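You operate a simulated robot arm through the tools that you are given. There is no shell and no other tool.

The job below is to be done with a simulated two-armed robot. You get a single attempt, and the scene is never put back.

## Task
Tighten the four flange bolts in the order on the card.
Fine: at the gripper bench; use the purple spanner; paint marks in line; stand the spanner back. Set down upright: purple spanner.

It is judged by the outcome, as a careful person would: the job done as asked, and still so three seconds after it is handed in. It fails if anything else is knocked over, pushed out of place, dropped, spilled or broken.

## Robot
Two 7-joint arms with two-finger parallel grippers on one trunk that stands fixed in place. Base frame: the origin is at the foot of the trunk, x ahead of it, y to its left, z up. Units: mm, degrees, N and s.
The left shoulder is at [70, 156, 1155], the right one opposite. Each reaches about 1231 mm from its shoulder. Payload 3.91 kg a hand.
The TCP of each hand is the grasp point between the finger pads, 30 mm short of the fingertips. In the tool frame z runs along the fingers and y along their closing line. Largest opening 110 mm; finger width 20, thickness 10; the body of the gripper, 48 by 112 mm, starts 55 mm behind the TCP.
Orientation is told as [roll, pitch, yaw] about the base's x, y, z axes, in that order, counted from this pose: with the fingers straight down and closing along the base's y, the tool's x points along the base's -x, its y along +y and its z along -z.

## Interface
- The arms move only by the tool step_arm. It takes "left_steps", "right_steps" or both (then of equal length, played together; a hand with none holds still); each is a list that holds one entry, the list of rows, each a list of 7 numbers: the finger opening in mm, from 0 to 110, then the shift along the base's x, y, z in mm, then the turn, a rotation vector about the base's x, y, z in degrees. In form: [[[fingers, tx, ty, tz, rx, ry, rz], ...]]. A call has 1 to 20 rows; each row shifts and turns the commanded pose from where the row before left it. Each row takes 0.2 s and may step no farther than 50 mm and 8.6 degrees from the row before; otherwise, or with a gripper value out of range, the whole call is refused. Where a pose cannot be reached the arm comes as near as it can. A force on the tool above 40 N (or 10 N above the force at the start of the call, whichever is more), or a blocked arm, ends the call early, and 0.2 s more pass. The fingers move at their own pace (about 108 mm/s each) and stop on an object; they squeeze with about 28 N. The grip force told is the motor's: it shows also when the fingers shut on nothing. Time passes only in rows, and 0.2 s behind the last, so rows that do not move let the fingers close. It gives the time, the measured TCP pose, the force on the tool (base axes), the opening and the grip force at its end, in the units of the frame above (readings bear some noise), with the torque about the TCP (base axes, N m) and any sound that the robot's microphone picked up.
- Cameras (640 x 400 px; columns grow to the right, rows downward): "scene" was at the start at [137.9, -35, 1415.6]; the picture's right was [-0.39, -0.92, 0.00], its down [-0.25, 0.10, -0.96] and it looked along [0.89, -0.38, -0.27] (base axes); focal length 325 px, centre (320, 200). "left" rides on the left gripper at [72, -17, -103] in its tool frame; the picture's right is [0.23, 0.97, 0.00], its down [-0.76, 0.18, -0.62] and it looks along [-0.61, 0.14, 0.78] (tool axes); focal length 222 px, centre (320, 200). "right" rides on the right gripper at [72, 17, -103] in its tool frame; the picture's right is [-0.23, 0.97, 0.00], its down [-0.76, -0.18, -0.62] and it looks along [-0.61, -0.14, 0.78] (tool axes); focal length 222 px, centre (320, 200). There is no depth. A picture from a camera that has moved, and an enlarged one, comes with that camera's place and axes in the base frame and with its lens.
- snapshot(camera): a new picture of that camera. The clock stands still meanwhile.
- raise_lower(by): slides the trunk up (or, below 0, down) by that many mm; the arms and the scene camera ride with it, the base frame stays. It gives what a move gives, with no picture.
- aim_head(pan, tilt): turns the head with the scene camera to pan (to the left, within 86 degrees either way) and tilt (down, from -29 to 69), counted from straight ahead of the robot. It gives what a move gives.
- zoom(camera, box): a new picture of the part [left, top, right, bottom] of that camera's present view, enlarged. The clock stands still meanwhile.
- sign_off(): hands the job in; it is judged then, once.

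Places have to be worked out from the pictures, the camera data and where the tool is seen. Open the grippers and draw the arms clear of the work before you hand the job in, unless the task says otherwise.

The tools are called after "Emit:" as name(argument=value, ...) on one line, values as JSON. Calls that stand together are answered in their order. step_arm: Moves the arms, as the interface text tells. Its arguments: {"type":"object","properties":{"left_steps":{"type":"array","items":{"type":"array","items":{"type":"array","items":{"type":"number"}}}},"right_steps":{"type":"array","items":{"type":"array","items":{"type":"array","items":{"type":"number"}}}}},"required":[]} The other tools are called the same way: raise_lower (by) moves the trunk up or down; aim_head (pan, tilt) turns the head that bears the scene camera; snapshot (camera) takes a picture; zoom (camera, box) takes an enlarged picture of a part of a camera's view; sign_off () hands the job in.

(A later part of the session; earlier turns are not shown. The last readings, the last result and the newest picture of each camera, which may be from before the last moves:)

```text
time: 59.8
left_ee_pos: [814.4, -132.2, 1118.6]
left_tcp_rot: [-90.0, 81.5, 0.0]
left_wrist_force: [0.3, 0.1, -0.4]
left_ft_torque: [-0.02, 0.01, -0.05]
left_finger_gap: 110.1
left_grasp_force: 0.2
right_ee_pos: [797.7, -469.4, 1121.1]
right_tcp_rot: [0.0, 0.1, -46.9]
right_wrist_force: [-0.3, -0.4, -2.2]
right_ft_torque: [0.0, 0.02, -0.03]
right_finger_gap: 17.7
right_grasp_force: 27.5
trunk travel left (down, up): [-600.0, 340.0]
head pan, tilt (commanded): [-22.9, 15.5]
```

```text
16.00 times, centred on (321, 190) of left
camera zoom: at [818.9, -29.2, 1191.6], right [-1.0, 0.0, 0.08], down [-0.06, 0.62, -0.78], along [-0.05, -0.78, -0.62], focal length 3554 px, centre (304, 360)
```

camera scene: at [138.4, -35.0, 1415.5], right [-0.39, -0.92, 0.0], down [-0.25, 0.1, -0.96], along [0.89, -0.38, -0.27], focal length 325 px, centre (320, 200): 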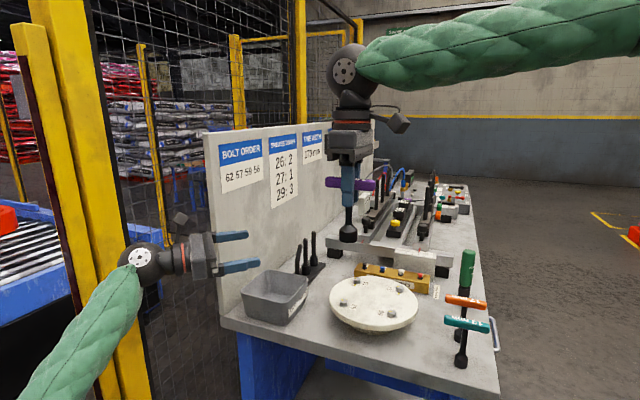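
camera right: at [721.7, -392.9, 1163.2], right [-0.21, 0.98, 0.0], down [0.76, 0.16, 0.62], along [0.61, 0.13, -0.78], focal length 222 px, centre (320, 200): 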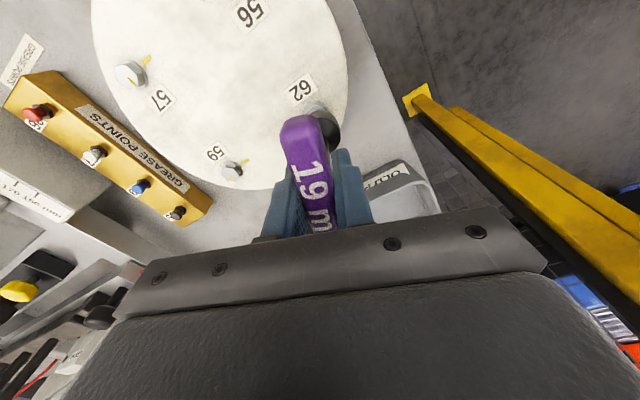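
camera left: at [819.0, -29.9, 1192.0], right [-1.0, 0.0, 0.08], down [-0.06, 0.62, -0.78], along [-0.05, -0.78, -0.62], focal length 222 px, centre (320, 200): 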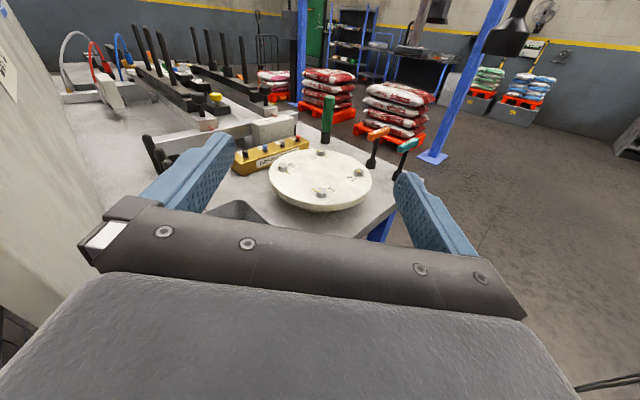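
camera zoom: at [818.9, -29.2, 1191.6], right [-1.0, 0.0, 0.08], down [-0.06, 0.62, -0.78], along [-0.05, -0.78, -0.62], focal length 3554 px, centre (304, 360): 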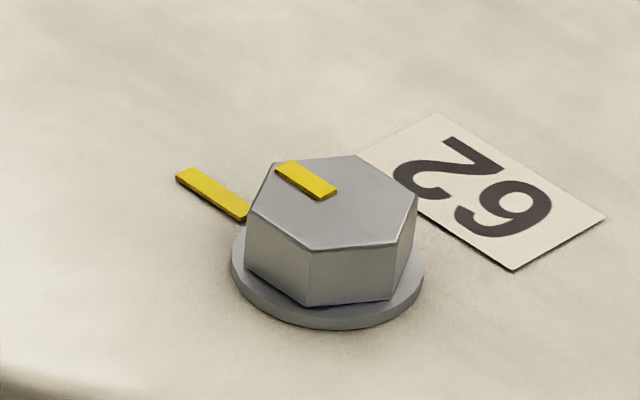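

In the hand's frame the bolt circle comes out centred at (796.2, -469.3) with radius 87, so bolt 57 is at about (796.2, -556.4). I go to a hover over 57 while turning the handle to 111.5°, one of its six hex positions that leaves the most clockwise travel.

Emit:
step_arm(right_steps=[[[0, 0, -4.63, -3.2, 0, 0, 8.342], [0, 0, -4.63, -3.2, 0, 0, 8.342], [0, 0, -4.63, -3.2, 0, 0, 8.342], [0, 0, -4.63, -3.2, 0, 0, 8.342], [0, 0, -4.63, -3.2, 0, 0, 8.342], [0, 0, -4.63, -3.2, 0, 0, 8.342], [0, 0, -4.63, -3.2, 0, 0, 8.342], [0, 0, -4.63, -3.2, 0, 0, 8.342], [0, 0, -4.63, -3.2, 0, 0, 8.342], [0, 0, -4.63, -3.2, 0, 0, 8.342], [0, 0, -4.63, -3.2, 0, 0, 8.342], [0, 0, -4.63, -3.2, 0, 0, 8.342], [0, 0, -4.63, -3.2, 0, 0, 8.342], [0, 0, -4.63, -3.2, 0, 0, 8.342], [0, 0, -4.63, -3.2, 0, 0, 8.342], [0, 0, -4.63, -3.2, 0, 0, 8.342], [0, 0, -4.63, -3.2, 0, 0, 8.342], [0, 0, -4.63, -3.2, 0, 0, 8.342], [0, -0.3, -4.6, -3.4, 0, 0, 8.342], [0, 0, 0, 0, 0, 0, 0]]])

Emit:
step_arm(right_steps=[[[0, 0, 0, -9, 0, 0, 0], [0, 0, 0, -9, 0, 0, 0], [0, 0, 0, 0, 0, 0, 0]]])

Emit:
zoom(camera="left", box=[300, 132, 340, 172])

Emit:
zoom(camera="scene", box=[384, 264, 424, 304])

Emit:
snapshot(camera="scene")

```text
time: 64.0
left_ee_pos: [814.0, -132.0, 1118.6]
left_tcp_rot: [-89.8, 81.5, 0.2]
left_wrist_force: [0.4, -0.1, -0.3]
left_ft_torque: [-0.01, 0.0, 0.03]
left_finger_gap: 110.0
left_grasp_force: 0.0
right_ee_pos: [797.2, -558.1, 1060.9]
right_tcp_rot: [0.0, 0.0, 111.7]
right_wrist_force: [-0.1, 0.7, -1.8]
right_ft_torque: [-0.02, 0.03, 0.03]
right_finger_gap: 17.4
right_grasp_force: 28.3
trunk travel left (down, up): [-600.0, 340.0]
head pan, tilt (commanded): [-22.9, 15.5]
```

```text
time: 64.8
left_ee_pos: [814.0, -133.5, 1118.6]
left_tcp_rot: [-89.8, 81.4, 0.2]
left_wrist_force: [0.6, 0.2, -0.4]
left_ft_torque: [0.0, 0.01, -0.03]
left_finger_gap: 110.2
left_grasp_force: 0.0
right_ee_pos: [796.3, -557.3, 1041.7]
right_tcp_rot: [0.1, 0.0, 111.4]
right_wrist_force: [-1.0, -0.7, -1.8]
right_ft_torque: [0.02, 0.05, -0.01]
right_finger_gap: 17.5
right_grasp_force: 27.7
trunk travel left (down, up): [-600.0, 340.0]
head pan, tilt (commanded): [-22.9, 15.5]
```

```text
10.00 times, centred on (320, 152) of left
camera zoom: at [818.7, -30.0, 1191.8], right [-1.0, 0.0, 0.08], down [-0.06, 0.62, -0.78], along [-0.05, -0.78, -0.62], focal length 2221 px, centre (320, 680)
```

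zoom: 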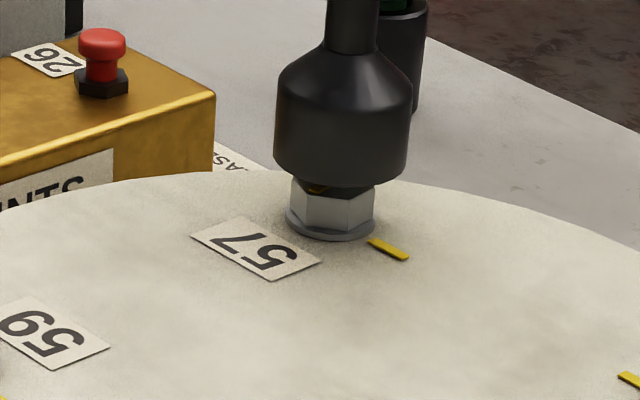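

```text
10.00 times, centred on (404, 284) of scene
camera zoom: at [138.3, -35.0, 1415.5], right [-0.39, -0.92, 0.0], down [-0.25, 0.1, -0.96], along [0.89, -0.38, -0.27], focal length 3251 px, centre (-520, -640)
```

zoom: 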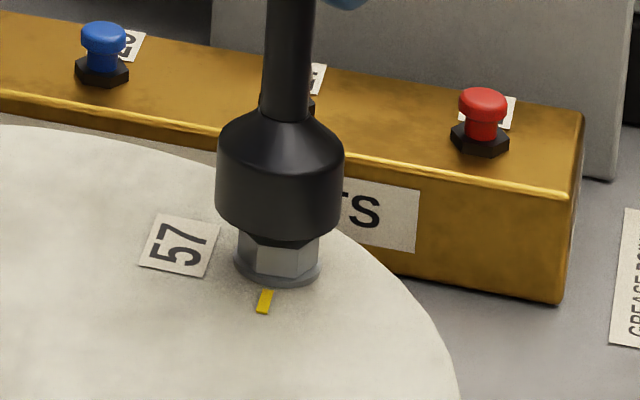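

```text
taken
camera scene: at [138.3, -35.0, 1415.5], right [-0.39, -0.92, 0.0], down [-0.25, 0.1, -0.96], along [0.89, -0.38, -0.27], focal length 325 px, centre (320, 200)
```

scene: 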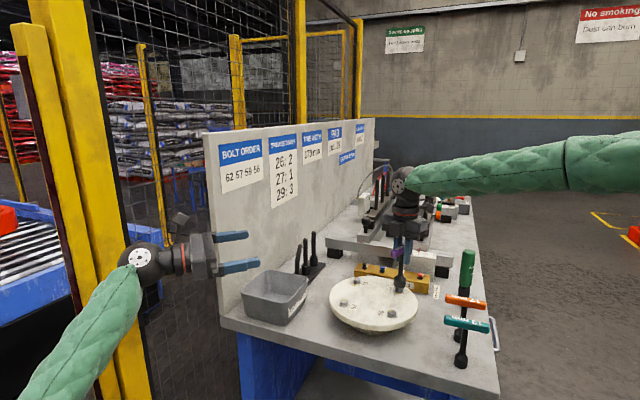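

Both views show the socket over 57 within about 1 mm; I shift (+0.8, -0.8) and seat it.

Emit:
step_arm(right_steps=[[[0, 0.8, -0.8, 0, 0, 0, 0], [0, 0, 0, -3, 0, 0, 0], [0, 0, 0, -3, 0, 0, 0], [0, 0, 0, -3, 0, 0, 0], [0, 0, 0, -3, 0, 0, 0], [0, 0, 0, -2, 0, 0, 0], [0, 0, 0, -2, 0, 0, 0], [0, 0, 0, -1.5, 0, 0, 0], [0, 0, 0, -1, 0, 0, 0], [0, 0, 0, -0.5, 0, 0, 0], [0, 0, 0, 0, 0, 0, 0]]])

Emit:
zoom(camera="left", box=[300, 132, 340, 172])

Emit:
zoom(camera="scene", box=[384, 264, 424, 304])

```text
time: 67.2
left_ee_pos: [814.0, -132.6, 1119.6]
left_tcp_rot: [-89.7, 81.4, 0.2]
left_wrist_force: [0.0, -0.3, 0.3]
left_ft_torque: [0.0, 0.0, 0.01]
left_finger_gap: 110.2
left_grasp_force: 0.0
right_ee_pos: [797.5, -558.9, 1023.5]
right_tcp_rot: [0.0, 0.0, 111.5]
right_wrist_force: [-0.4, -0.1, 0.9]
right_ft_torque: [-0.01, -0.03, 0.02]
right_finger_gap: 17.8
right_grasp_force: 28.4
trunk travel left (down, up): [-600.0, 340.0]
head pan, tilt (commanded): [-22.9, 15.5]
```

```text
10.00 times, centred on (320, 152) of left
camera zoom: at [818.5, -29.9, 1191.9], right [-1.0, 0.0, 0.08], down [-0.06, 0.62, -0.78], along [-0.05, -0.78, -0.62], focal length 2221 px, centre (320, 680)
```

zoom: 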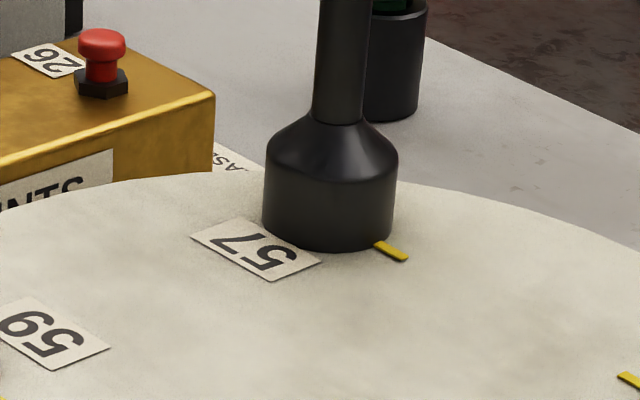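

```text
10.00 times, centred on (404, 284) of scene
camera zoom: at [138.1, -35.0, 1415.6], right [-0.39, -0.92, 0.0], down [-0.25, 0.1, -0.96], along [0.89, -0.38, -0.27], focal length 3251 px, centre (-520, -640)
```

zoom: 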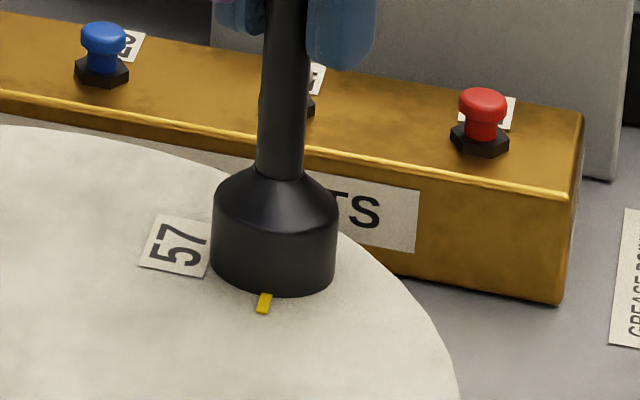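

Seated on 57 with only a light touch. Fitting all alignments gives the socket axis 2.8 mm along the handle, with residuals under 0.4 mm. I start the clockwise turn, 50° first, checking the torque.

Emit:
step_arm(right_steps=[[[0, -0.389, -0.138, 0, 0, 0, -8.4], [0, -0.405, -0.08, 0, 0, 0, -8.4], [0, -0.413, -0.019, 0, 0, 0, -8.4], [0, -0.411, 0.041, 0, 0, 0, -8.4], [0, -0.401, 0.101, 0, 0, 0, -8.4], [0, -0.382, 0.158, 0, 0, 0, -8.4]]])

```text
time: 68.6
left_ee_pos: [813.2, -132.7, 1118.4]
left_tcp_rot: [-89.9, 81.3, 0.1]
left_wrist_force: [-0.1, -0.3, 1.2]
left_ft_torque: [-0.02, 0.0, 0.0]
left_finger_gap: 110.1
left_grasp_force: 0.0
right_ee_pos: [795.0, -558.2, 1024.0]
right_tcp_rot: [0.1, 0.0, 61.1]
right_wrist_force: [0.1, 1.7, 2.8]
right_ft_torque: [0.1, -0.13, 0.09]
right_finger_gap: 17.5
right_grasp_force: 27.8
trunk travel left (down, up): [-600.0, 340.0]
head pan, tilt (commanded): [-22.9, 15.5]
```

Torque about 0.09 N·m while the bolt turns freely. I go on another 50°.

Emit:
step_arm(right_steps=[[[0, -0.354, 0.212, 0, 0, 0, -8.4], [0, -0.32, 0.262, 0, 0, 0, -8.4], [0, -0.278, 0.305, 0, 0, 0, -8.4]]])

Emit:
step_arm(right_steps=[[[0, -0.23, 0.343, 0, 0, 0, -8.4], [0, -0.178, 0.373, 0, 0, 0, -8.4], [0, -0.121, 0.395, 0, 0, 0, -8.4]]])

```text
time: 69.4
left_ee_pos: [813.2, -133.0, 1118.5]
left_tcp_rot: [-89.9, 81.5, 0.3]
left_wrist_force: [0.7, -0.5, -0.4]
left_ft_torque: [0.02, 0.04, 0.01]
left_finger_gap: 109.8
left_grasp_force: 0.0
right_ee_pos: [793.1, -557.6, 1023.1]
right_tcp_rot: [-0.1, 0.0, 35.9]
right_wrist_force: [1.1, -0.2, 1.4]
right_ft_torque: [-0.04, -0.02, 0.04]
right_finger_gap: 17.7
right_grasp_force: 28.1
trunk travel left (down, up): [-600.0, 340.0]
head pan, tilt (commanded): [-22.9, 15.5]
```

```text
time: 70.2
left_ee_pos: [812.5, -132.5, 1119.7]
left_tcp_rot: [-89.8, 81.4, 0.2]
left_wrist_force: [0.1, 0.3, 0.4]
left_ft_torque: [0.0, 0.0, 0.05]
left_finger_gap: 109.9
left_grasp_force: 0.1
right_ee_pos: [792.6, -555.8, 1023.0]
right_tcp_rot: [-0.1, -0.1, 10.6]
right_wrist_force: [-0.1, 0.3, 4.0]
right_ft_torque: [0.02, -0.09, 0.27]
right_finger_gap: 17.5
right_grasp_force: 27.8
trunk travel left (down, up): [-600.0, 340.0]
head pan, tilt (commanded): [-22.9, 15.5]
```

Torque is 0.27 N·m at about 92° of bolt turn. I go on in 4° rows to see whether it climbs to a stop or stays free.

Emit:
step_arm(right_steps=[[[0, -0.035, 0.194, 0, 0, 0, -4]]])

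Emit:
step_arm(right_steps=[[[0, -0.022, 0.195, 0, 0, 0, -4]]])

```text
time: 70.6
left_ee_pos: [812.7, -131.8, 1119.0]
left_tcp_rot: [-89.9, 81.4, 0.1]
left_wrist_force: [0.9, 0.4, 0.0]
left_ft_torque: [0.0, -0.02, 0.0]
left_finger_gap: 110.1
left_grasp_force: 0.1
right_ee_pos: [792.9, -556.1, 1023.3]
right_tcp_rot: [-0.1, 0.0, 6.7]
right_wrist_force: [1.2, 1.1, 3.1]
right_ft_torque: [0.08, -0.16, 0.35]
right_finger_gap: 17.8
right_grasp_force: 27.8
trunk travel left (down, up): [-600.0, 340.0]
head pan, tilt (commanded): [-22.9, 15.5]
```

```text
time: 71.0
left_ee_pos: [811.3, -133.1, 1117.9]
left_tcp_rot: [-89.9, 81.5, 0.1]
left_wrist_force: [-0.2, 0.5, 0.2]
left_ft_torque: [-0.04, -0.01, 0.03]
left_finger_gap: 109.8
left_grasp_force: 0.0
right_ee_pos: [792.6, -556.2, 1023.2]
right_tcp_rot: [0.1, 0.0, 2.8]
right_wrist_force: [0.5, 1.2, 2.7]
right_ft_torque: [0.04, -0.13, 0.6]
right_finger_gap: 17.4
right_grasp_force: 27.7
trunk travel left (down, up): [-600.0, 340.0]
head pan, tilt (commanded): [-22.9, 15.5]
```

The torque climbs (0.27, 0.35, 0.60 N·m) near 97–99° of turn, just as it did when 62 came tight. I back off into the play, lift, and look at 57 before going further.

Emit:
step_arm(right_steps=[[[0, 0.06, -0.4, 0, 0, 0, 8], [0, 0, 0, 3, 0, 0, 0], [0, 0, 0, 8, 0, 0, 0], [0, 0, 0, 15, 0, 0, 0], [0, 0, 0, 15, 0, 0, 0], [0, 0, 0, 15, 0, 0, 0], [0, 0, 0, 0, 0, 0, 0]]])

Emit:
zoom(camera="left", box=[304, 144, 336, 164])

Emit:
zoom(camera="scene", box=[385, 278, 417, 298])

```text
time: 72.6
left_ee_pos: [812.7, -133.4, 1117.8]
left_tcp_rot: [-89.7, 81.5, 0.4]
left_wrist_force: [0.2, -0.6, 0.2]
left_ft_torque: [0.06, 0.0, 0.01]
left_finger_gap: 109.9
left_grasp_force: 0.0
right_ee_pos: [793.9, -557.1, 1078.3]
right_tcp_rot: [0.1, 0.0, 10.7]
right_wrist_force: [0.7, 0.3, -1.3]
right_ft_torque: [0.02, -0.02, -0.01]
right_finger_gap: 17.7
right_grasp_force: 28.1
trunk travel left (down, up): [-600.0, 340.0]
head pan, tilt (commanded): [-22.9, 15.5]
```

```text
16.00 times, centred on (320, 154) of left
camera zoom: at [818.9, -30.2, 1191.6], right [-1.0, 0.0, 0.08], down [-0.06, 0.62, -0.78], along [-0.05, -0.78, -0.62], focal length 3554 px, centre (320, 936)
```

zoom: 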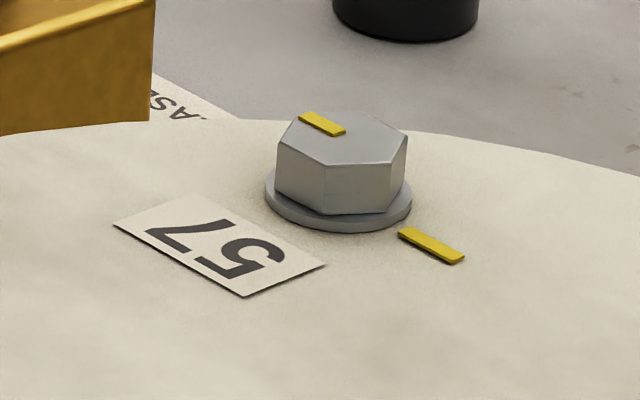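

```text
16.00 times, centred on (401, 288) of scene
camera zoom: at [138.6, -35.2, 1415.5], right [-0.39, -0.92, 0.0], down [-0.25, 0.1, -0.96], along [0.89, -0.38, -0.27], focal length 5201 px, centre (-976, -1208)
```

zoom: 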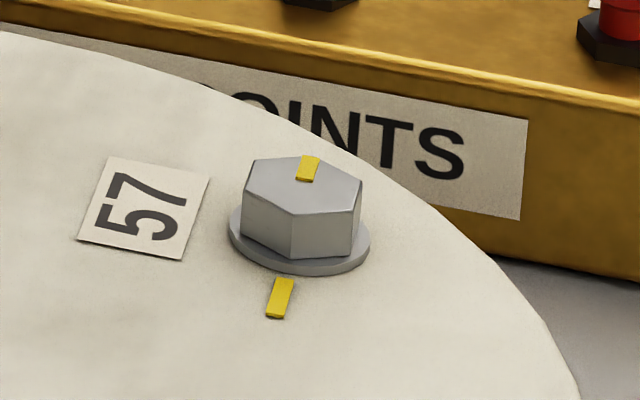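

Head 57's mark now lies on one straight line with the flange mark to within about 1–2° (left -47.9° against -46.2°, scene -43.2° against -42.5°), and the stiffening came exactly there, as it did on 62. I now go over to 59 at (883.9, -469.3) with the handle at 31°; its torque will also tell whether that stiffening marks the in-line position.

Emit:
step_arm(right_steps=[[[0, 21.8, 21.6, 0, 0, 0, 5.08], [0, 21.8, 21.6, 0, 0, 0, 5.08], [0, 21.8, 21.6, 0, 0, 0, 5.08], [0, 21.9, 21.7, 0, 0, 0, 5.06], [0, 0, 0, -12, 0, 0, 0], [0, 0, 0, -12, 0, 0, 0], [0, 0, 0, -13, 0, 0, 0], [0, 0, 0, 0, 0, 0, 0]]])

Emit:
zoom(camera="left", box=[262, 145, 302, 185])

Emit:
zoom(camera="scene", box=[338, 258, 378, 298])

Emit:
snapshot(camera="left")

```text
time: 74.4
left_ee_pos: [813.0, -132.3, 1118.7]
left_tcp_rot: [-89.8, 81.3, 0.0]
left_wrist_force: [-0.5, 0.8, -0.1]
left_ft_torque: [-0.05, -0.02, 0.02]
left_finger_gap: 110.1
left_grasp_force: 0.1
right_ee_pos: [881.1, -469.8, 1041.5]
right_tcp_rot: [-0.1, 0.0, 31.0]
right_wrist_force: [0.2, 0.0, -1.8]
right_ft_torque: [-0.02, 0.0, 0.01]
right_finger_gap: 17.7
right_grasp_force: 27.9
trunk travel left (down, up): [-600.0, 340.0]
head pan, tilt (commanded): [-22.9, 15.5]
```

```text
10.00 times, centred on (282, 165) of left
camera zoom: at [818.7, -29.7, 1191.8], right [-1.0, 0.0, 0.08], down [-0.06, 0.62, -0.78], along [-0.05, -0.78, -0.62], focal length 2221 px, centre (700, 550)
```

zoom: 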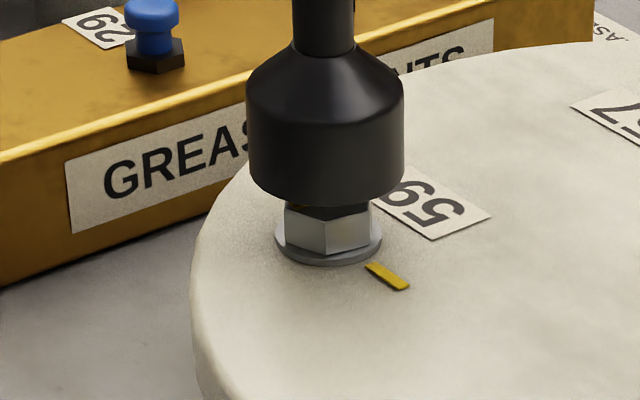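

```text
10.00 times, centred on (358, 278) of scene
camera zoom: at [138.3, -34.7, 1415.6], right [-0.39, -0.92, 0.0], down [-0.25, 0.1, -0.96], along [0.89, -0.38, -0.27], focal length 3251 px, centre (-60, -580)
```

zoom: 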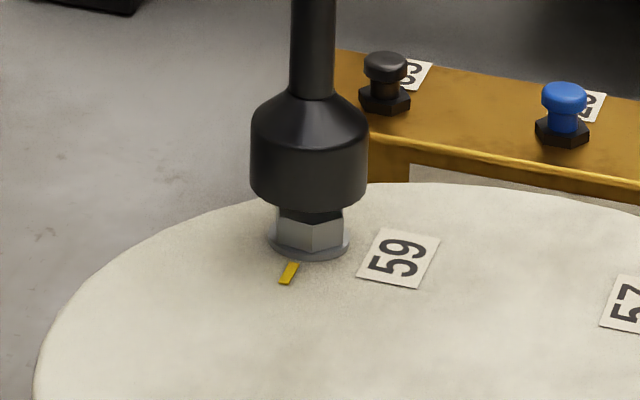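

```text
taken
camera left: at [818.7, -29.7, 1191.8], right [-1.0, 0.0, 0.08], down [-0.06, 0.62, -0.78], along [-0.05, -0.78, -0.62], focal length 222 px, centre (320, 200)
```

left: 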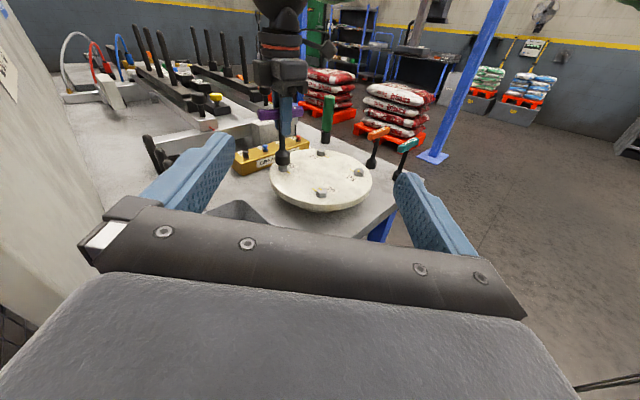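

Aligned within about 0.5 mm over 59. I shift (-0.3, -0.3) and seat the socket.

Emit:
step_arm(right_steps=[[[0, -0.3, -0.3, 0, 0, 0, 0], [0, 0, 0, -3, 0, 0, 0], [0, 0, 0, -3, 0, 0, 0], [0, 0, 0, -3, 0, 0, 0], [0, 0, 0, -3, 0, 0, 0], [0, 0, 0, -2, 0, 0, 0], [0, 0, 0, -2, 0, 0, 0], [0, 0, 0, -1.5, 0, 0, 0], [0, 0, 0, -1, 0, 0, 0], [0, 0, 0, -0.5, 0, 0, 0], [0, 0, 0, 0, 0, 0, 0]]])

```text
time: 76.8
left_ee_pos: [812.9, -133.2, 1118.5]
left_tcp_rot: [-89.7, 81.4, 0.2]
left_wrist_force: [-0.4, 0.1, 0.1]
left_ft_torque: [-0.01, 0.02, -0.01]
left_finger_gap: 109.9
left_grasp_force: 0.0
right_ee_pos: [881.1, -471.6, 1022.8]
right_tcp_rot: [-0.1, 0.0, 31.0]
right_wrist_force: [0.3, 0.5, -0.8]
right_ft_torque: [-0.01, -0.02, 0.0]
right_finger_gap: 17.5
right_grasp_force: 27.9
trunk travel left (down, up): [-600.0, 340.0]
head pan, tilt (commanded): [-22.9, 15.5]
```

Seated. Now I turn 59 clockwise in stages and log the torque at each.

Emit:
step_arm(right_steps=[[[0, -0.2, 0.361, 0, 0, 0, -8.4], [0, -0.145, 0.387, 0, 0, 0, -8.4], [0, -0.087, 0.404, 0, 0, 0, -8.4], [0, -0.027, 0.412, 0, 0, 0, -8.4]]])

Emit:
step_arm(right_steps=[[[0, 0.033, 0.412, 0, 0, 0, -8.4], [0, 0.093, 0.402, 0, 0, 0, -8.4]]])

Emit:
step_arm(right_steps=[[[0, 0.151, 0.385, 0, 0, 0, -8.4], [0, 0.205, 0.358, 0, 0, 0, -8.4]]])

```text
time: 77.8
left_ee_pos: [813.8, -133.5, 1118.2]
left_tcp_rot: [-89.9, 81.3, 0.1]
left_wrist_force: [0.2, -0.6, 0.8]
left_ft_torque: [0.03, 0.0, 0.01]
left_finger_gap: 110.1
left_grasp_force: 0.2
right_ee_pos: [880.7, -469.2, 1021.5]
right_tcp_rot: [0.0, 0.1, -2.7]
right_wrist_force: [-0.2, 0.4, 2.7]
right_ft_torque: [0.05, 0.06, 0.15]
right_finger_gap: 17.7
right_grasp_force: 28.2
trunk travel left (down, up): [-600.0, 340.0]
head pan, tilt (commanded): [-22.9, 15.5]
```

```text
time: 78.4
left_ee_pos: [812.9, -133.0, 1119.2]
left_tcp_rot: [-89.9, 81.4, 0.1]
left_wrist_force: [0.5, 0.0, 0.2]
left_ft_torque: [-0.04, -0.01, 0.0]
left_finger_gap: 110.1
left_grasp_force: 0.0
right_ee_pos: [880.9, -468.2, 1023.7]
right_tcp_rot: [0.0, 0.1, -19.6]
right_wrist_force: [0.7, 0.9, 2.5]
right_ft_torque: [-0.05, -0.1, 0.08]
right_finger_gap: 17.5
right_grasp_force: 27.7
trunk travel left (down, up): [-600.0, 340.0]
head pan, tilt (commanded): [-22.9, 15.5]
```

```text
time: 79.0
left_ee_pos: [813.4, -132.2, 1119.0]
left_tcp_rot: [-89.9, 81.4, 0.1]
left_wrist_force: [-0.4, -0.2, -1.0]
left_ft_torque: [0.02, 0.01, -0.02]
left_finger_gap: 109.9
left_grasp_force: 0.1
right_ee_pos: [882.3, -466.5, 1021.2]
right_tcp_rot: [0.0, 0.0, -36.4]
right_wrist_force: [-0.8, 1.9, 5.0]
right_ft_torque: [0.14, 0.18, 0.19]
right_finger_gap: 17.7
right_grasp_force: 27.7
trunk travel left (down, up): [-600.0, 340.0]
head pan, tilt (commanded): [-22.9, 15.5]
```

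Torque stays low (0.15, 0.08, 0.19 N·m). I go on in 4° steps toward the line.

Emit:
step_arm(right_steps=[[[0, 0.116, 0.159, 0, 0, 0, -4]]])

Emit:
step_arm(right_steps=[[[0, 0.127, 0.151, 0, 0, 0, -4]]])

Emit:
step_arm(right_steps=[[[0, 0.137, 0.142, 0, 0, 0, -4]]])

Emit:
step_arm(right_steps=[[[0, 0.146, 0.132, 0, 0, 0, -4]]])

```text
time: 79.4
left_ee_pos: [813.2, -133.5, 1118.7]
left_tcp_rot: [-89.9, 81.5, 0.0]
left_wrist_force: [-0.3, 0.0, 0.1]
left_ft_torque: [-0.03, 0.01, 0.0]
left_finger_gap: 109.9
left_grasp_force: 0.1
right_ee_pos: [880.9, -466.4, 1021.8]
right_tcp_rot: [-0.1, 0.0, -40.1]
right_wrist_force: [-1.6, -0.8, 4.5]
right_ft_torque: [0.05, 0.15, 0.24]
right_finger_gap: 17.8
right_grasp_force: 27.7
trunk travel left (down, up): [-600.0, 340.0]
head pan, tilt (commanded): [-22.9, 15.5]
```

```text
time: 79.8
left_ee_pos: [813.4, -131.9, 1119.4]
left_tcp_rot: [-89.9, 81.5, 0.1]
left_wrist_force: [0.1, 0.1, 0.1]
left_ft_torque: [0.02, -0.02, 0.0]
left_finger_gap: 110.4
left_grasp_force: 0.0
right_ee_pos: [880.3, -467.5, 1023.5]
right_tcp_rot: [0.0, 0.0, -44.2]
right_wrist_force: [-1.4, 1.1, 3.2]
right_ft_torque: [0.03, 0.0, 0.21]
right_finger_gap: 17.6
right_grasp_force: 27.5
trunk travel left (down, up): [-600.0, 340.0]
head pan, tilt (commanded): [-22.9, 15.5]
```

```text
time: 80.2
left_ee_pos: [813.2, -131.7, 1117.4]
left_tcp_rot: [-90.0, 81.3, 0.1]
left_wrist_force: [-0.5, 0.5, -0.7]
left_ft_torque: [0.01, 0.0, 0.02]
left_finger_gap: 109.9
left_grasp_force: 0.0
right_ee_pos: [880.8, -467.3, 1021.5]
right_tcp_rot: [-0.1, 0.0, -48.1]
right_wrist_force: [2.0, -0.9, 3.7]
right_ft_torque: [-0.12, -0.17, 0.23]
right_finger_gap: 17.6
right_grasp_force: 27.9
trunk travel left (down, up): [-600.0, 340.0]
head pan, tilt (commanded): [-22.9, 15.5]
```

```text
time: 80.6
left_ee_pos: [813.6, -131.4, 1118.8]
left_tcp_rot: [-90.0, 81.4, 0.1]
left_wrist_force: [0.2, -1.0, 0.5]
left_ft_torque: [0.0, 0.01, 0.0]
left_finger_gap: 110.2
left_grasp_force: 0.2
right_ee_pos: [881.0, -466.2, 1022.4]
right_tcp_rot: [0.0, -0.1, -52.4]
right_wrist_force: [1.2, 0.6, 4.0]
right_ft_torque: [-0.09, -0.12, 0.28]
right_finger_gap: 17.6
right_grasp_force: 28.4
trunk travel left (down, up): [-600.0, 340.0]
head pan, tilt (commanded): [-22.9, 15.5]
```

Torque creeps up to 0.28 N·m with about 2° to go. One more 2° step.

Emit:
step_arm(right_steps=[[[0, 0.076, 0.062, 0, 0, 0, -2]]])

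Emit:
step_arm(right_steps=[[[0, 0, 0, 0, 0, 0, 0], [0, 0, 0, 0, 0, 0, 0]]])

```text
time: 81.0
left_ee_pos: [813.3, -131.6, 1118.4]
left_tcp_rot: [-89.8, 81.4, 0.1]
left_wrist_force: [0.6, 0.4, -0.4]
left_ft_torque: [0.01, 0.0, -0.03]
left_finger_gap: 110.0
left_grasp_force: 0.0
right_ee_pos: [882.2, -466.2, 1022.7]
right_tcp_rot: [-0.1, 0.0, -54.3]
right_wrist_force: [0.9, -1.4, 4.5]
right_ft_torque: [-0.09, -0.09, 0.25]
right_finger_gap: 17.8
right_grasp_force: 27.8
trunk travel left (down, up): [-600.0, 340.0]
head pan, tilt (commanded): [-22.9, 15.5]
```

```text
time: 81.6
left_ee_pos: [813.0, -134.0, 1119.7]
left_tcp_rot: [-89.9, 81.4, 0.2]
left_wrist_force: [0.9, 0.4, -0.1]
left_ft_torque: [0.0, -0.01, 0.01]
left_finger_gap: 110.0
left_grasp_force: 0.2
right_ee_pos: [881.9, -467.5, 1022.0]
right_tcp_rot: [0.0, -0.1, -54.2]
right_wrist_force: [1.4, -2.8, 4.6]
right_ft_torque: [-0.09, -0.1, 0.24]
right_finger_gap: 17.5
right_grasp_force: 28.2
trunk travel left (down, up): [-600.0, 340.0]
head pan, tilt (commanded): [-22.9, 15.5]
```

Torque is steady at 0.25 N·m, less than on 62 and 57. I back off into the play, lift, and read the 59 mark.

Emit:
step_arm(right_steps=[[[0, -0.28, -0.26, 0, 0, 0, 7.8], [0, 0, 0, 3, 0, 0, 0], [0, 0, 0, 8, 0, 0, 0], [0, 0, 0, 15, 0, 0, 0], [0, 0, 0, 15, 0, 0, 0], [0, 0, 0, 15, 0, 0, 0], [0, 0, 0, 0, 0, 0, 0]]])

Emit:
zoom(camera="left", box=[266, 157, 298, 177])

Emit:
zoom(camera="scene", box=[342, 270, 374, 290])

Emit:
zoom(camera="left", box=[304, 144, 336, 164])

Emit:
zoom(camera="scene", box=[325, 270, 421, 330])

```text
time: 83.2
left_ee_pos: [813.8, -133.8, 1118.2]
left_tcp_rot: [-89.7, 81.4, 0.2]
left_wrist_force: [0.1, 0.4, 0.1]
left_ft_torque: [0.03, -0.01, -0.02]
left_finger_gap: 109.9
left_grasp_force: 0.1
right_ee_pos: [881.5, -467.4, 1078.5]
right_tcp_rot: [-0.1, 0.1, -46.4]
right_wrist_force: [0.5, 0.3, -1.7]
right_ft_torque: [0.01, 0.04, -0.03]
right_finger_gap: 17.5
right_grasp_force: 27.7
trunk travel left (down, up): [-600.0, 340.0]
head pan, tilt (commanded): [-22.9, 15.5]
```

```text
16.00 times, centred on (282, 167) of left
camera zoom: at [819.1, -30.1, 1191.4], right [-1.0, 0.0, 0.08], down [-0.06, 0.62, -0.78], along [-0.05, -0.78, -0.62], focal length 3554 px, centre (928, 728)
```

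zoom: 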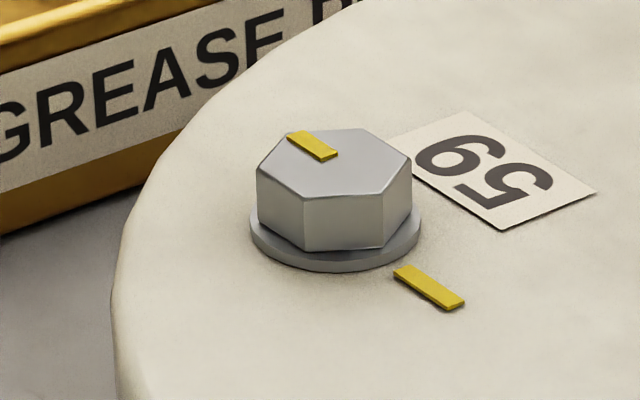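

```text
16.00 times, centred on (358, 280) of scene
camera zoom: at [138.8, -35.2, 1415.4], right [-0.39, -0.92, 0.0], down [-0.25, 0.1, -0.96], along [0.89, -0.38, -0.27], focal length 5201 px, centre (-288, -1080)
```

zoom: 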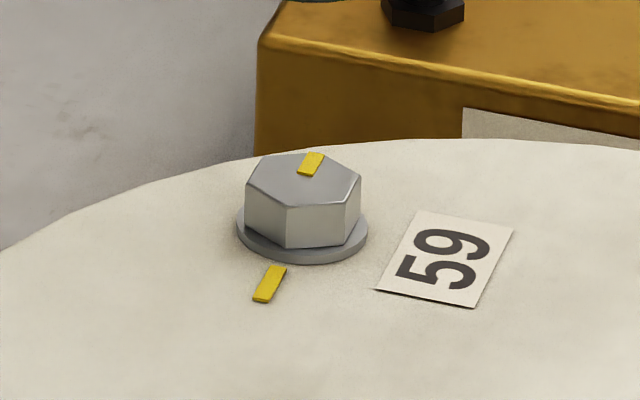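

```text
16.00 times, centred on (320, 154) of left
camera zoom: at [819.1, -30.1, 1191.4], right [-1.0, 0.0, 0.08], down [-0.06, 0.62, -0.78], along [-0.05, -0.78, -0.62], focal length 3554 px, centre (320, 936)
```

zoom: 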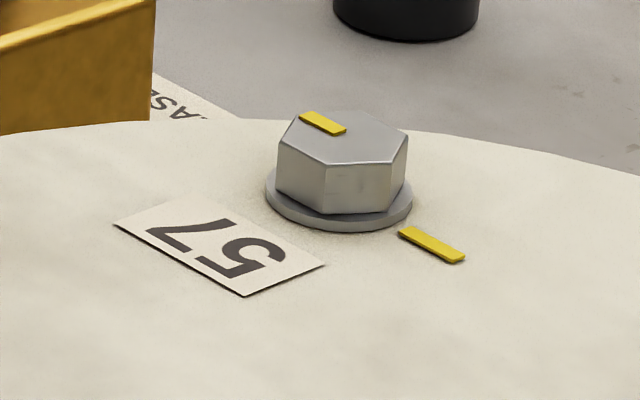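

```text
6.67 times, centred on (373, 300) of scene
camera zoom: at [138.8, -35.2, 1415.4], right [-0.39, -0.92, 0.0], down [-0.25, 0.1, -0.96], along [0.89, -0.38, -0.27], focal length 2167 px, centre (-33, -467)
```

zoom: 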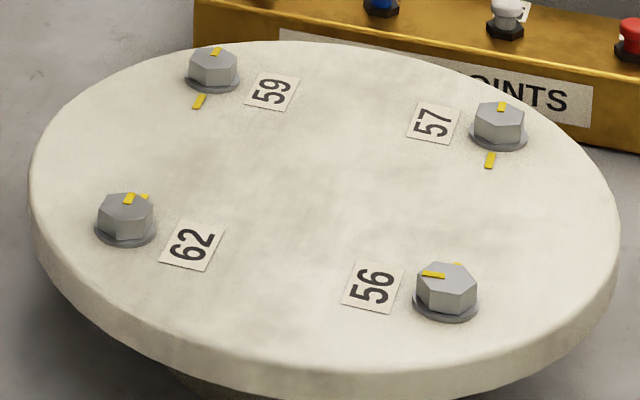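

59's marks also lie on one line now, to about 2° in both views. The torque profile (rising toward the line on 62, 57 and 59 alike) fits these being the tight positions. I move to the last one, 56 at (709.7, -469.3), handle at 52°, and log its torque finely, since its marks are unambiguous.

Emit:
step_arm(right_steps=[[[0, -14.46, -0.34, 0, 0, 0, 8.2], [0, -14.46, -0.34, 0, 0, 0, 8.2], [0, -14.46, -0.34, 0, 0, 0, 8.2], [0, -14.46, -0.34, 0, 0, 0, 8.2], [0, -14.46, -0.34, 0, 0, 0, 8.2], [0, -14.46, -0.34, 0, 0, 0, 8.2], [0, -14.46, -0.34, 0, 0, 0, 8.2], [0, -14.46, -0.34, 0, 0, 0, 8.2], [0, -14.46, -0.34, 0, 0, 0, 8.2], [0, -14.46, -0.34, 0, 0, 0, 8.2], [0, -14.46, -0.34, 0, 0, 0, 8.2], [0, -14.46, -0.29, 0, 0, 0, 8.2], [0, 0, 0, -12, 0, 0, 0], [0, 0, 0, -12, 0, 0, 0], [0, 0, 0, -13, 0, 0, 0], [0, 0, 0, 0, 0, 0, 0]]])

Emit:
zoom(camera="left", box=[338, 148, 378, 188])

Emit:
zoom(camera="scene", box=[372, 288, 412, 328])

```text
time: 86.6
left_ee_pos: [813.1, -133.4, 1117.3]
left_tcp_rot: [-89.8, 81.3, 0.2]
left_wrist_force: [0.1, -0.1, -0.7]
left_ft_torque: [0.0, 0.02, -0.01]
left_finger_gap: 110.0
left_grasp_force: 0.2
right_ee_pos: [705.6, -471.1, 1041.0]
right_tcp_rot: [0.0, 0.0, 52.0]
right_wrist_force: [-0.8, 0.5, -2.0]
right_ft_torque: [0.01, 0.01, 0.03]
right_finger_gap: 17.5
right_grasp_force: 28.4
trunk travel left (down, up): [-600.0, 340.0]
head pan, tilt (commanded): [-22.9, 15.5]
```

```text
10.00 times, centred on (358, 168) of left
camera zoom: at [818.4, -30.0, 1191.9], right [-1.0, 0.0, 0.08], down [-0.06, 0.62, -0.78], along [-0.05, -0.78, -0.62], focal length 2221 px, centre (-60, 520)
```

zoom: 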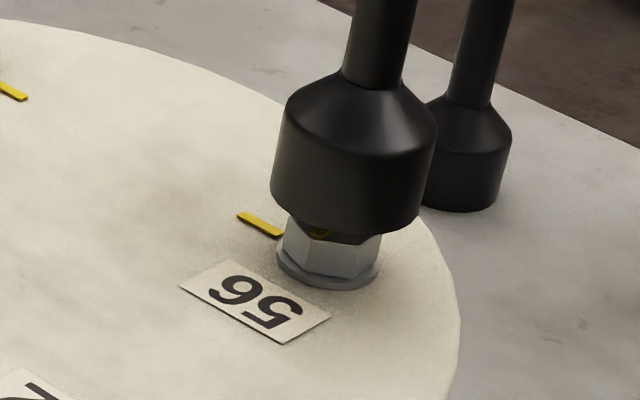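

```text
10.00 times, centred on (392, 308) of scene
camera zoom: at [138.0, -35.0, 1415.6], right [-0.39, -0.92, 0.0], down [-0.25, 0.1, -0.96], along [0.89, -0.38, -0.27], focal length 3251 px, centre (-400, -880)
```

zoom: 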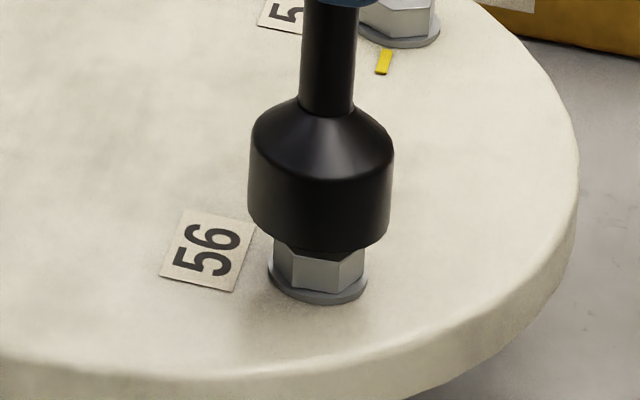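

The views suggest about (+0.7, -1.0) mm; I apply (+0.6, -0.9) and seat the socket on 56.

Emit:
step_arm(right_steps=[[[0, 0.6, -0.9, 0, 0, 0, 0], [0, 0, 0, -3, 0, 0, 0], [0, 0, 0, -3, 0, 0, 0], [0, 0, 0, -3, 0, 0, 0], [0, 0, 0, -3, 0, 0, 0], [0, 0, 0, -2, 0, 0, 0], [0, 0, 0, -2, 0, 0, 0], [0, 0, 0, -1.5, 0, 0, 0], [0, 0, 0, -1, 0, 0, 0], [0, 0, 0, -0.5, 0, 0, 0], [0, 0, 0, 0, 0, 0, 0]]])

Emit:
zoom(camera="left", box=[338, 148, 378, 188])

Emit:
zoom(camera="scene", box=[372, 288, 412, 328])

```text
time: 89.0
left_ee_pos: [813.7, -133.6, 1118.6]
left_tcp_rot: [-89.7, 81.3, 0.2]
left_wrist_force: [-0.2, 0.7, 0.0]
left_ft_torque: [0.01, 0.0, -0.01]
left_finger_gap: 109.6
left_grasp_force: 0.0
right_ee_pos: [708.1, -471.3, 1022.9]
right_tcp_rot: [0.0, 0.0, 51.9]
right_wrist_force: [0.1, -0.2, -0.9]
right_ft_torque: [-0.01, -0.03, 0.02]
right_finger_gap: 17.5
right_grasp_force: 28.0
trunk travel left (down, up): [-600.0, 340.0]
head pan, tilt (commanded): [-22.9, 15.5]
```

```text
10.00 times, centred on (358, 168) of left
camera zoom: at [818.6, -30.0, 1191.8], right [-1.0, 0.0, 0.08], down [-0.06, 0.62, -0.78], along [-0.05, -0.78, -0.62], focal length 2221 px, centre (-60, 520)
```

zoom: 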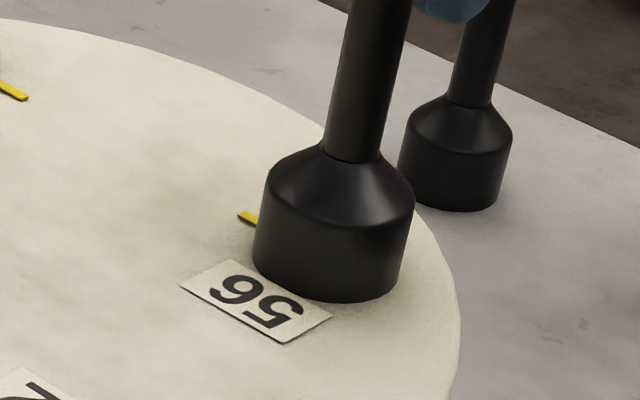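

```text
10.00 times, centred on (392, 308) of scene
camera zoom: at [138.2, -35.0, 1415.5], right [-0.39, -0.92, 0.0], down [-0.25, 0.1, -0.96], along [0.89, -0.38, -0.27], focal length 3251 px, centre (-400, -880)
```

zoom: 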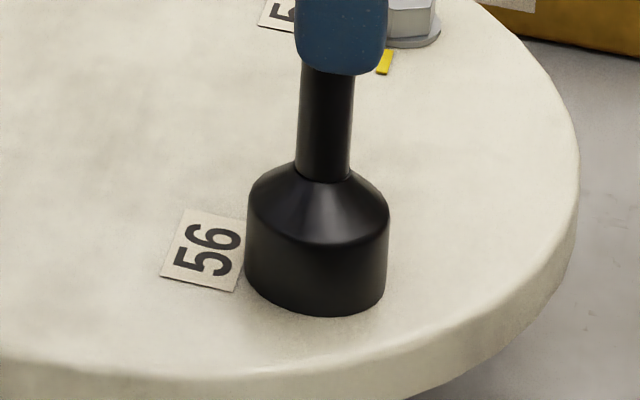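

Seated on 56. I turn it clockwise in stages, logging the torque.

Emit:
step_arm(right_steps=[[[0, -0.316, 0.265, 0, 0, 0, -8.4], [0, -0.274, 0.309, 0, 0, 0, -8.4], [0, -0.226, 0.346, 0, 0, 0, -8.4], [0, -0.173, 0.375, 0, 0, 0, -8.4]]])

Emit:
step_arm(right_steps=[[[0, -0.117, 0.396, 0, 0, 0, -8.4], [0, -0.057, 0.409, 0, 0, 0, -8.4], [0, 0.003, 0.413, 0, 0, 0, -8.4], [0, 0.063, 0.408, 0, 0, 0, -8.4]]])

Emit:
step_arm(right_steps=[[[0, 0.122, 0.395, 0, 0, 0, -8.4], [0, 0.178, 0.372, 0, 0, 0, -8.4]]])

Emit:
step_arm(right_steps=[[[0, 0.104, 0.167, 0, 0, 0, -4], [0, 0.115, 0.16, 0, 0, 0, -4]]])

Emit:
step_arm(right_steps=[[[0, 0.126, 0.151, 0, 0, 0, -4]]])

Emit:
step_arm(right_steps=[[[0, 0.136, 0.142, 0, 0, 0, -4]]])

Emit:
step_arm(right_steps=[[[0, 0.146, 0.132, 0, 0, 0, -4]]])

```text
time: 90.0
left_ee_pos: [811.9, -132.5, 1118.1]
left_tcp_rot: [-89.8, 81.4, 0.2]
left_wrist_force: [-0.4, 0.7, 0.0]
left_ft_torque: [-0.02, -0.01, 0.0]
left_finger_gap: 110.0
left_grasp_force: 0.1
right_ee_pos: [705.5, -470.6, 1022.5]
right_tcp_rot: [-0.1, -0.1, 18.3]
right_wrist_force: [0.5, -1.0, 3.4]
right_ft_torque: [-0.08, 0.02, 0.06]
right_finger_gap: 17.4
right_grasp_force: 28.3
trunk travel left (down, up): [-600.0, 340.0]
head pan, tilt (commanded): [-22.9, 15.5]
```

```text
time: 91.0
left_ee_pos: [813.1, -132.5, 1118.1]
left_tcp_rot: [-90.0, 81.4, 0.1]
left_wrist_force: [-0.6, 0.0, 0.3]
left_ft_torque: [0.0, 0.02, 0.04]
left_finger_gap: 110.1
left_grasp_force: 0.1
right_ee_pos: [705.4, -469.2, 1022.7]
right_tcp_rot: [0.0, 0.0, -15.3]
right_wrist_force: [0.0, 1.0, 2.5]
right_ft_torque: [0.03, -0.08, 0.1]
right_finger_gap: 17.6
right_grasp_force: 28.3
trunk travel left (down, up): [-600.0, 340.0]
head pan, tilt (commanded): [-22.9, 15.5]
```

```text
time: 91.6
left_ee_pos: [813.4, -133.3, 1119.0]
left_tcp_rot: [-89.9, 81.5, 0.1]
left_wrist_force: [0.0, 0.7, -0.3]
left_ft_torque: [-0.02, 0.02, -0.01]
left_finger_gap: 109.9
left_grasp_force: 0.1
right_ee_pos: [707.2, -466.9, 1022.7]
right_tcp_rot: [0.0, -0.1, -32.0]
right_wrist_force: [0.3, 0.8, 0.1]
right_ft_torque: [0.06, -0.07, 0.23]
right_finger_gap: 17.8
right_grasp_force: 27.9
trunk travel left (down, up): [-600.0, 340.0]
head pan, tilt (commanded): [-22.9, 15.5]
```

```text
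time: 92.2
left_ee_pos: [813.2, -133.9, 1117.9]
left_tcp_rot: [-89.7, 81.4, 0.2]
left_wrist_force: [0.4, 0.8, 0.3]
left_ft_torque: [-0.01, 0.04, 0.0]
left_finger_gap: 110.2
left_grasp_force: 0.1
right_ee_pos: [706.6, -467.4, 1022.2]
right_tcp_rot: [0.0, 0.0, -40.1]
right_wrist_force: [1.1, -1.1, 0.3]
right_ft_torque: [-0.03, 0.03, 0.19]
right_finger_gap: 17.8
right_grasp_force: 28.0
trunk travel left (down, up): [-600.0, 340.0]
head pan, tilt (commanded): [-22.9, 15.5]
```

```text
time: 92.6
left_ee_pos: [814.0, -132.2, 1119.5]
left_tcp_rot: [-90.0, 81.4, 0.1]
left_wrist_force: [-0.6, 0.2, 0.6]
left_ft_torque: [0.01, 0.0, 0.01]
left_finger_gap: 109.8
left_grasp_force: 0.1
right_ee_pos: [706.5, -466.6, 1023.5]
right_tcp_rot: [0.1, 0.0, -44.0]
right_wrist_force: [-1.4, -0.4, 0.6]
right_ft_torque: [0.05, -0.01, 0.23]
right_finger_gap: 17.7
right_grasp_force: 28.1
trunk travel left (down, up): [-600.0, 340.0]
head pan, tilt (commanded): [-22.9, 15.5]
```

```text
time: 93.0
left_ee_pos: [812.7, -133.2, 1119.2]
left_tcp_rot: [-89.8, 81.4, 0.3]
left_wrist_force: [0.0, -0.3, 0.7]
left_ft_torque: [-0.03, -0.04, -0.02]
left_finger_gap: 110.1
left_grasp_force: 0.0
right_ee_pos: [705.7, -467.5, 1022.0]
right_tcp_rot: [-0.1, -0.1, -48.0]
right_wrist_force: [-0.8, 0.6, -1.1]
right_ft_torque: [0.0, 0.0, 0.22]
right_finger_gap: 17.6
right_grasp_force: 28.3
trunk travel left (down, up): [-600.0, 340.0]
head pan, tilt (commanded): [-22.9, 15.5]
```

```text
time: 93.4
left_ee_pos: [813.0, -132.4, 1118.6]
left_tcp_rot: [-89.8, 81.4, 0.2]
left_wrist_force: [0.0, 0.4, 0.8]
left_ft_torque: [0.02, -0.01, -0.03]
left_finger_gap: 110.1
left_grasp_force: 0.0
right_ee_pos: [707.2, -468.4, 1023.2]
right_tcp_rot: [-0.1, 0.0, -52.0]
right_wrist_force: [-0.5, 0.4, 0.3]
right_ft_torque: [0.0, -0.02, 0.39]
right_finger_gap: 17.7
right_grasp_force: 28.4
trunk travel left (down, up): [-600.0, 340.0]
head pan, tilt (commanded): [-22.9, 15.5]
```

The same profile appears on 56: flat at about 0.2 N·m, then rising to 0.39 with 2° to go. That confirms 57 also stiffened at its in-line position. One more 2° step.

Emit:
step_arm(right_steps=[[[0, 0.076, 0.062, 0, 0, 0, -2]]])

Emit:
step_arm(right_steps=[[[0, -0.28, -0.26, 0, 0, 0, 7.8], [0, 0, 0, 3, 0, 0, 0], [0, 0, 0, 8, 0, 0, 0], [0, 0, 0, 15, 0, 0, 0], [0, 0, 0, 15, 0, 0, 0], [0, 0, 0, 15, 0, 0, 0], [0, 0, 0, 0, 0, 0, 0]]])

Emit:
zoom(camera="left", box=[342, 162, 374, 182])

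Emit:
zoom(camera="scene", box=[376, 302, 408, 322])

Emit:
zoom(camera="left", box=[305, 180, 337, 200])

Emit:
zoom(camera="left", box=[260, 140, 380, 215])

```text
time: 93.8
left_ee_pos: [812.7, -133.7, 1117.8]
left_tcp_rot: [-89.8, 81.4, 0.2]
left_wrist_force: [0.1, 0.3, -0.3]
left_ft_torque: [0.0, -0.01, -0.01]
left_finger_gap: 110.1
left_grasp_force: 0.1
right_ee_pos: [707.2, -467.7, 1022.7]
right_tcp_rot: [0.1, 0.0, -54.0]
right_wrist_force: [0.5, -1.1, 0.6]
right_ft_torque: [0.02, -0.06, 0.55]
right_finger_gap: 17.6
right_grasp_force: 27.9
trunk travel left (down, up): [-600.0, 340.0]
head pan, tilt (commanded): [-22.9, 15.5]
```

```text
time: 95.4
left_ee_pos: [813.4, -131.8, 1118.4]
left_tcp_rot: [-89.9, 81.4, 0.3]
left_wrist_force: [-0.6, 0.2, -0.3]
left_ft_torque: [0.0, 0.01, 0.01]
left_finger_gap: 109.8
left_grasp_force: 0.1
right_ee_pos: [706.6, -466.5, 1079.4]
right_tcp_rot: [0.0, 0.1, -46.2]
right_wrist_force: [0.6, 0.3, -2.4]
right_ft_torque: [0.03, 0.03, -0.01]
right_finger_gap: 17.6
right_grasp_force: 28.2
trunk travel left (down, up): [-600.0, 340.0]
head pan, tilt (commanded): [-22.9, 15.5]
```

```text
16.00 times, centred on (358, 172) of left
camera zoom: at [818.9, -30.1, 1191.5], right [-1.0, 0.0, 0.08], down [-0.06, 0.62, -0.78], along [-0.05, -0.78, -0.62], focal length 3554 px, centre (-288, 648)
```

zoom: 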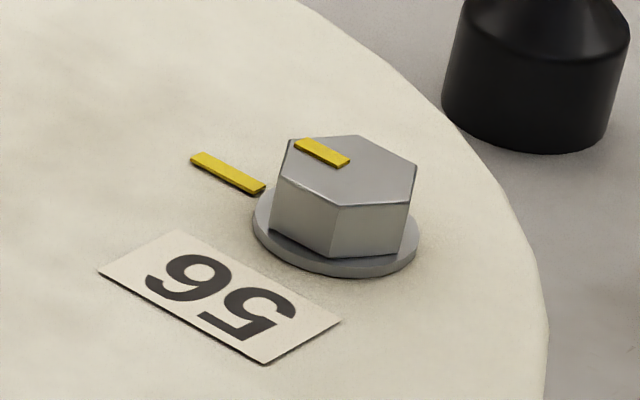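

```text
16.00 times, centred on (392, 312) of scene
camera zoom: at [138.6, -35.1, 1415.5], right [-0.39, -0.92, 0.0], down [-0.25, 0.1, -0.96], along [0.89, -0.38, -0.27], focal length 5201 px, centre (-832, -1592)
```

zoom: 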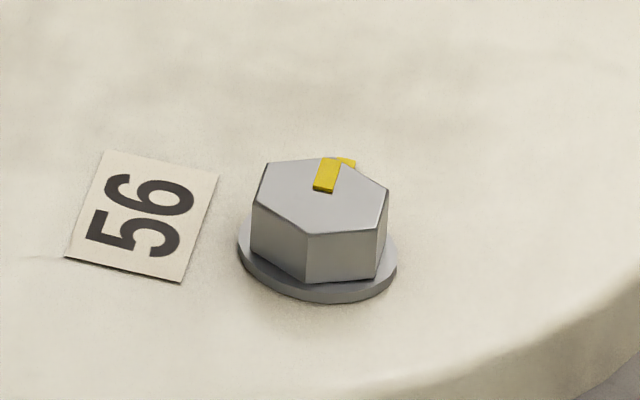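

```text
16.00 times, centred on (321, 190) of left
camera zoom: at [818.9, -30.1, 1191.5], right [-1.0, 0.0, 0.08], down [-0.06, 0.62, -0.78], along [-0.05, -0.78, -0.62], focal length 3554 px, centre (304, 360)
```

zoom: 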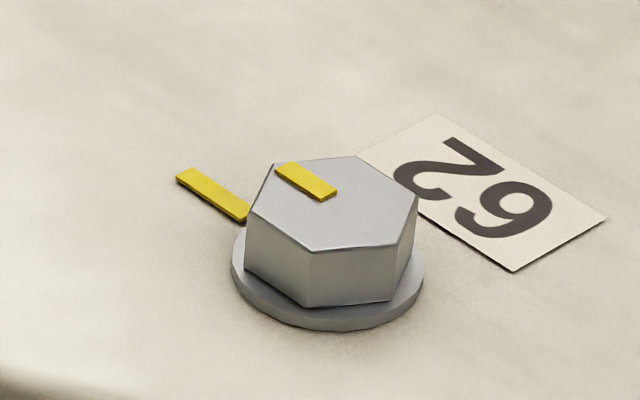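

```text
5.33 times, centred on (320, 178) of left
camera zoom: at [818.9, -30.1, 1191.5], right [-1.0, 0.0, 0.08], down [-0.06, 0.62, -0.78], along [-0.05, -0.78, -0.62], focal length 1185 px, centre (320, 320)
```

zoom: 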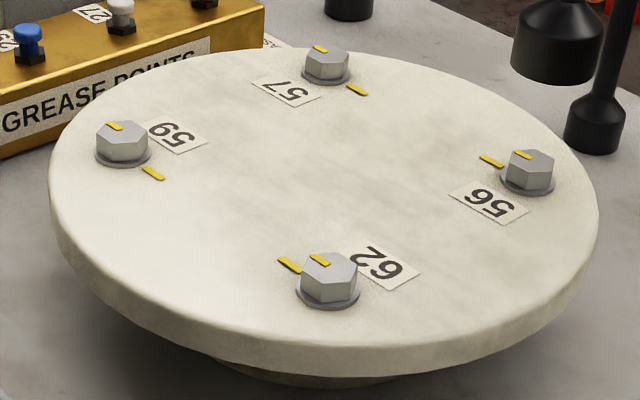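

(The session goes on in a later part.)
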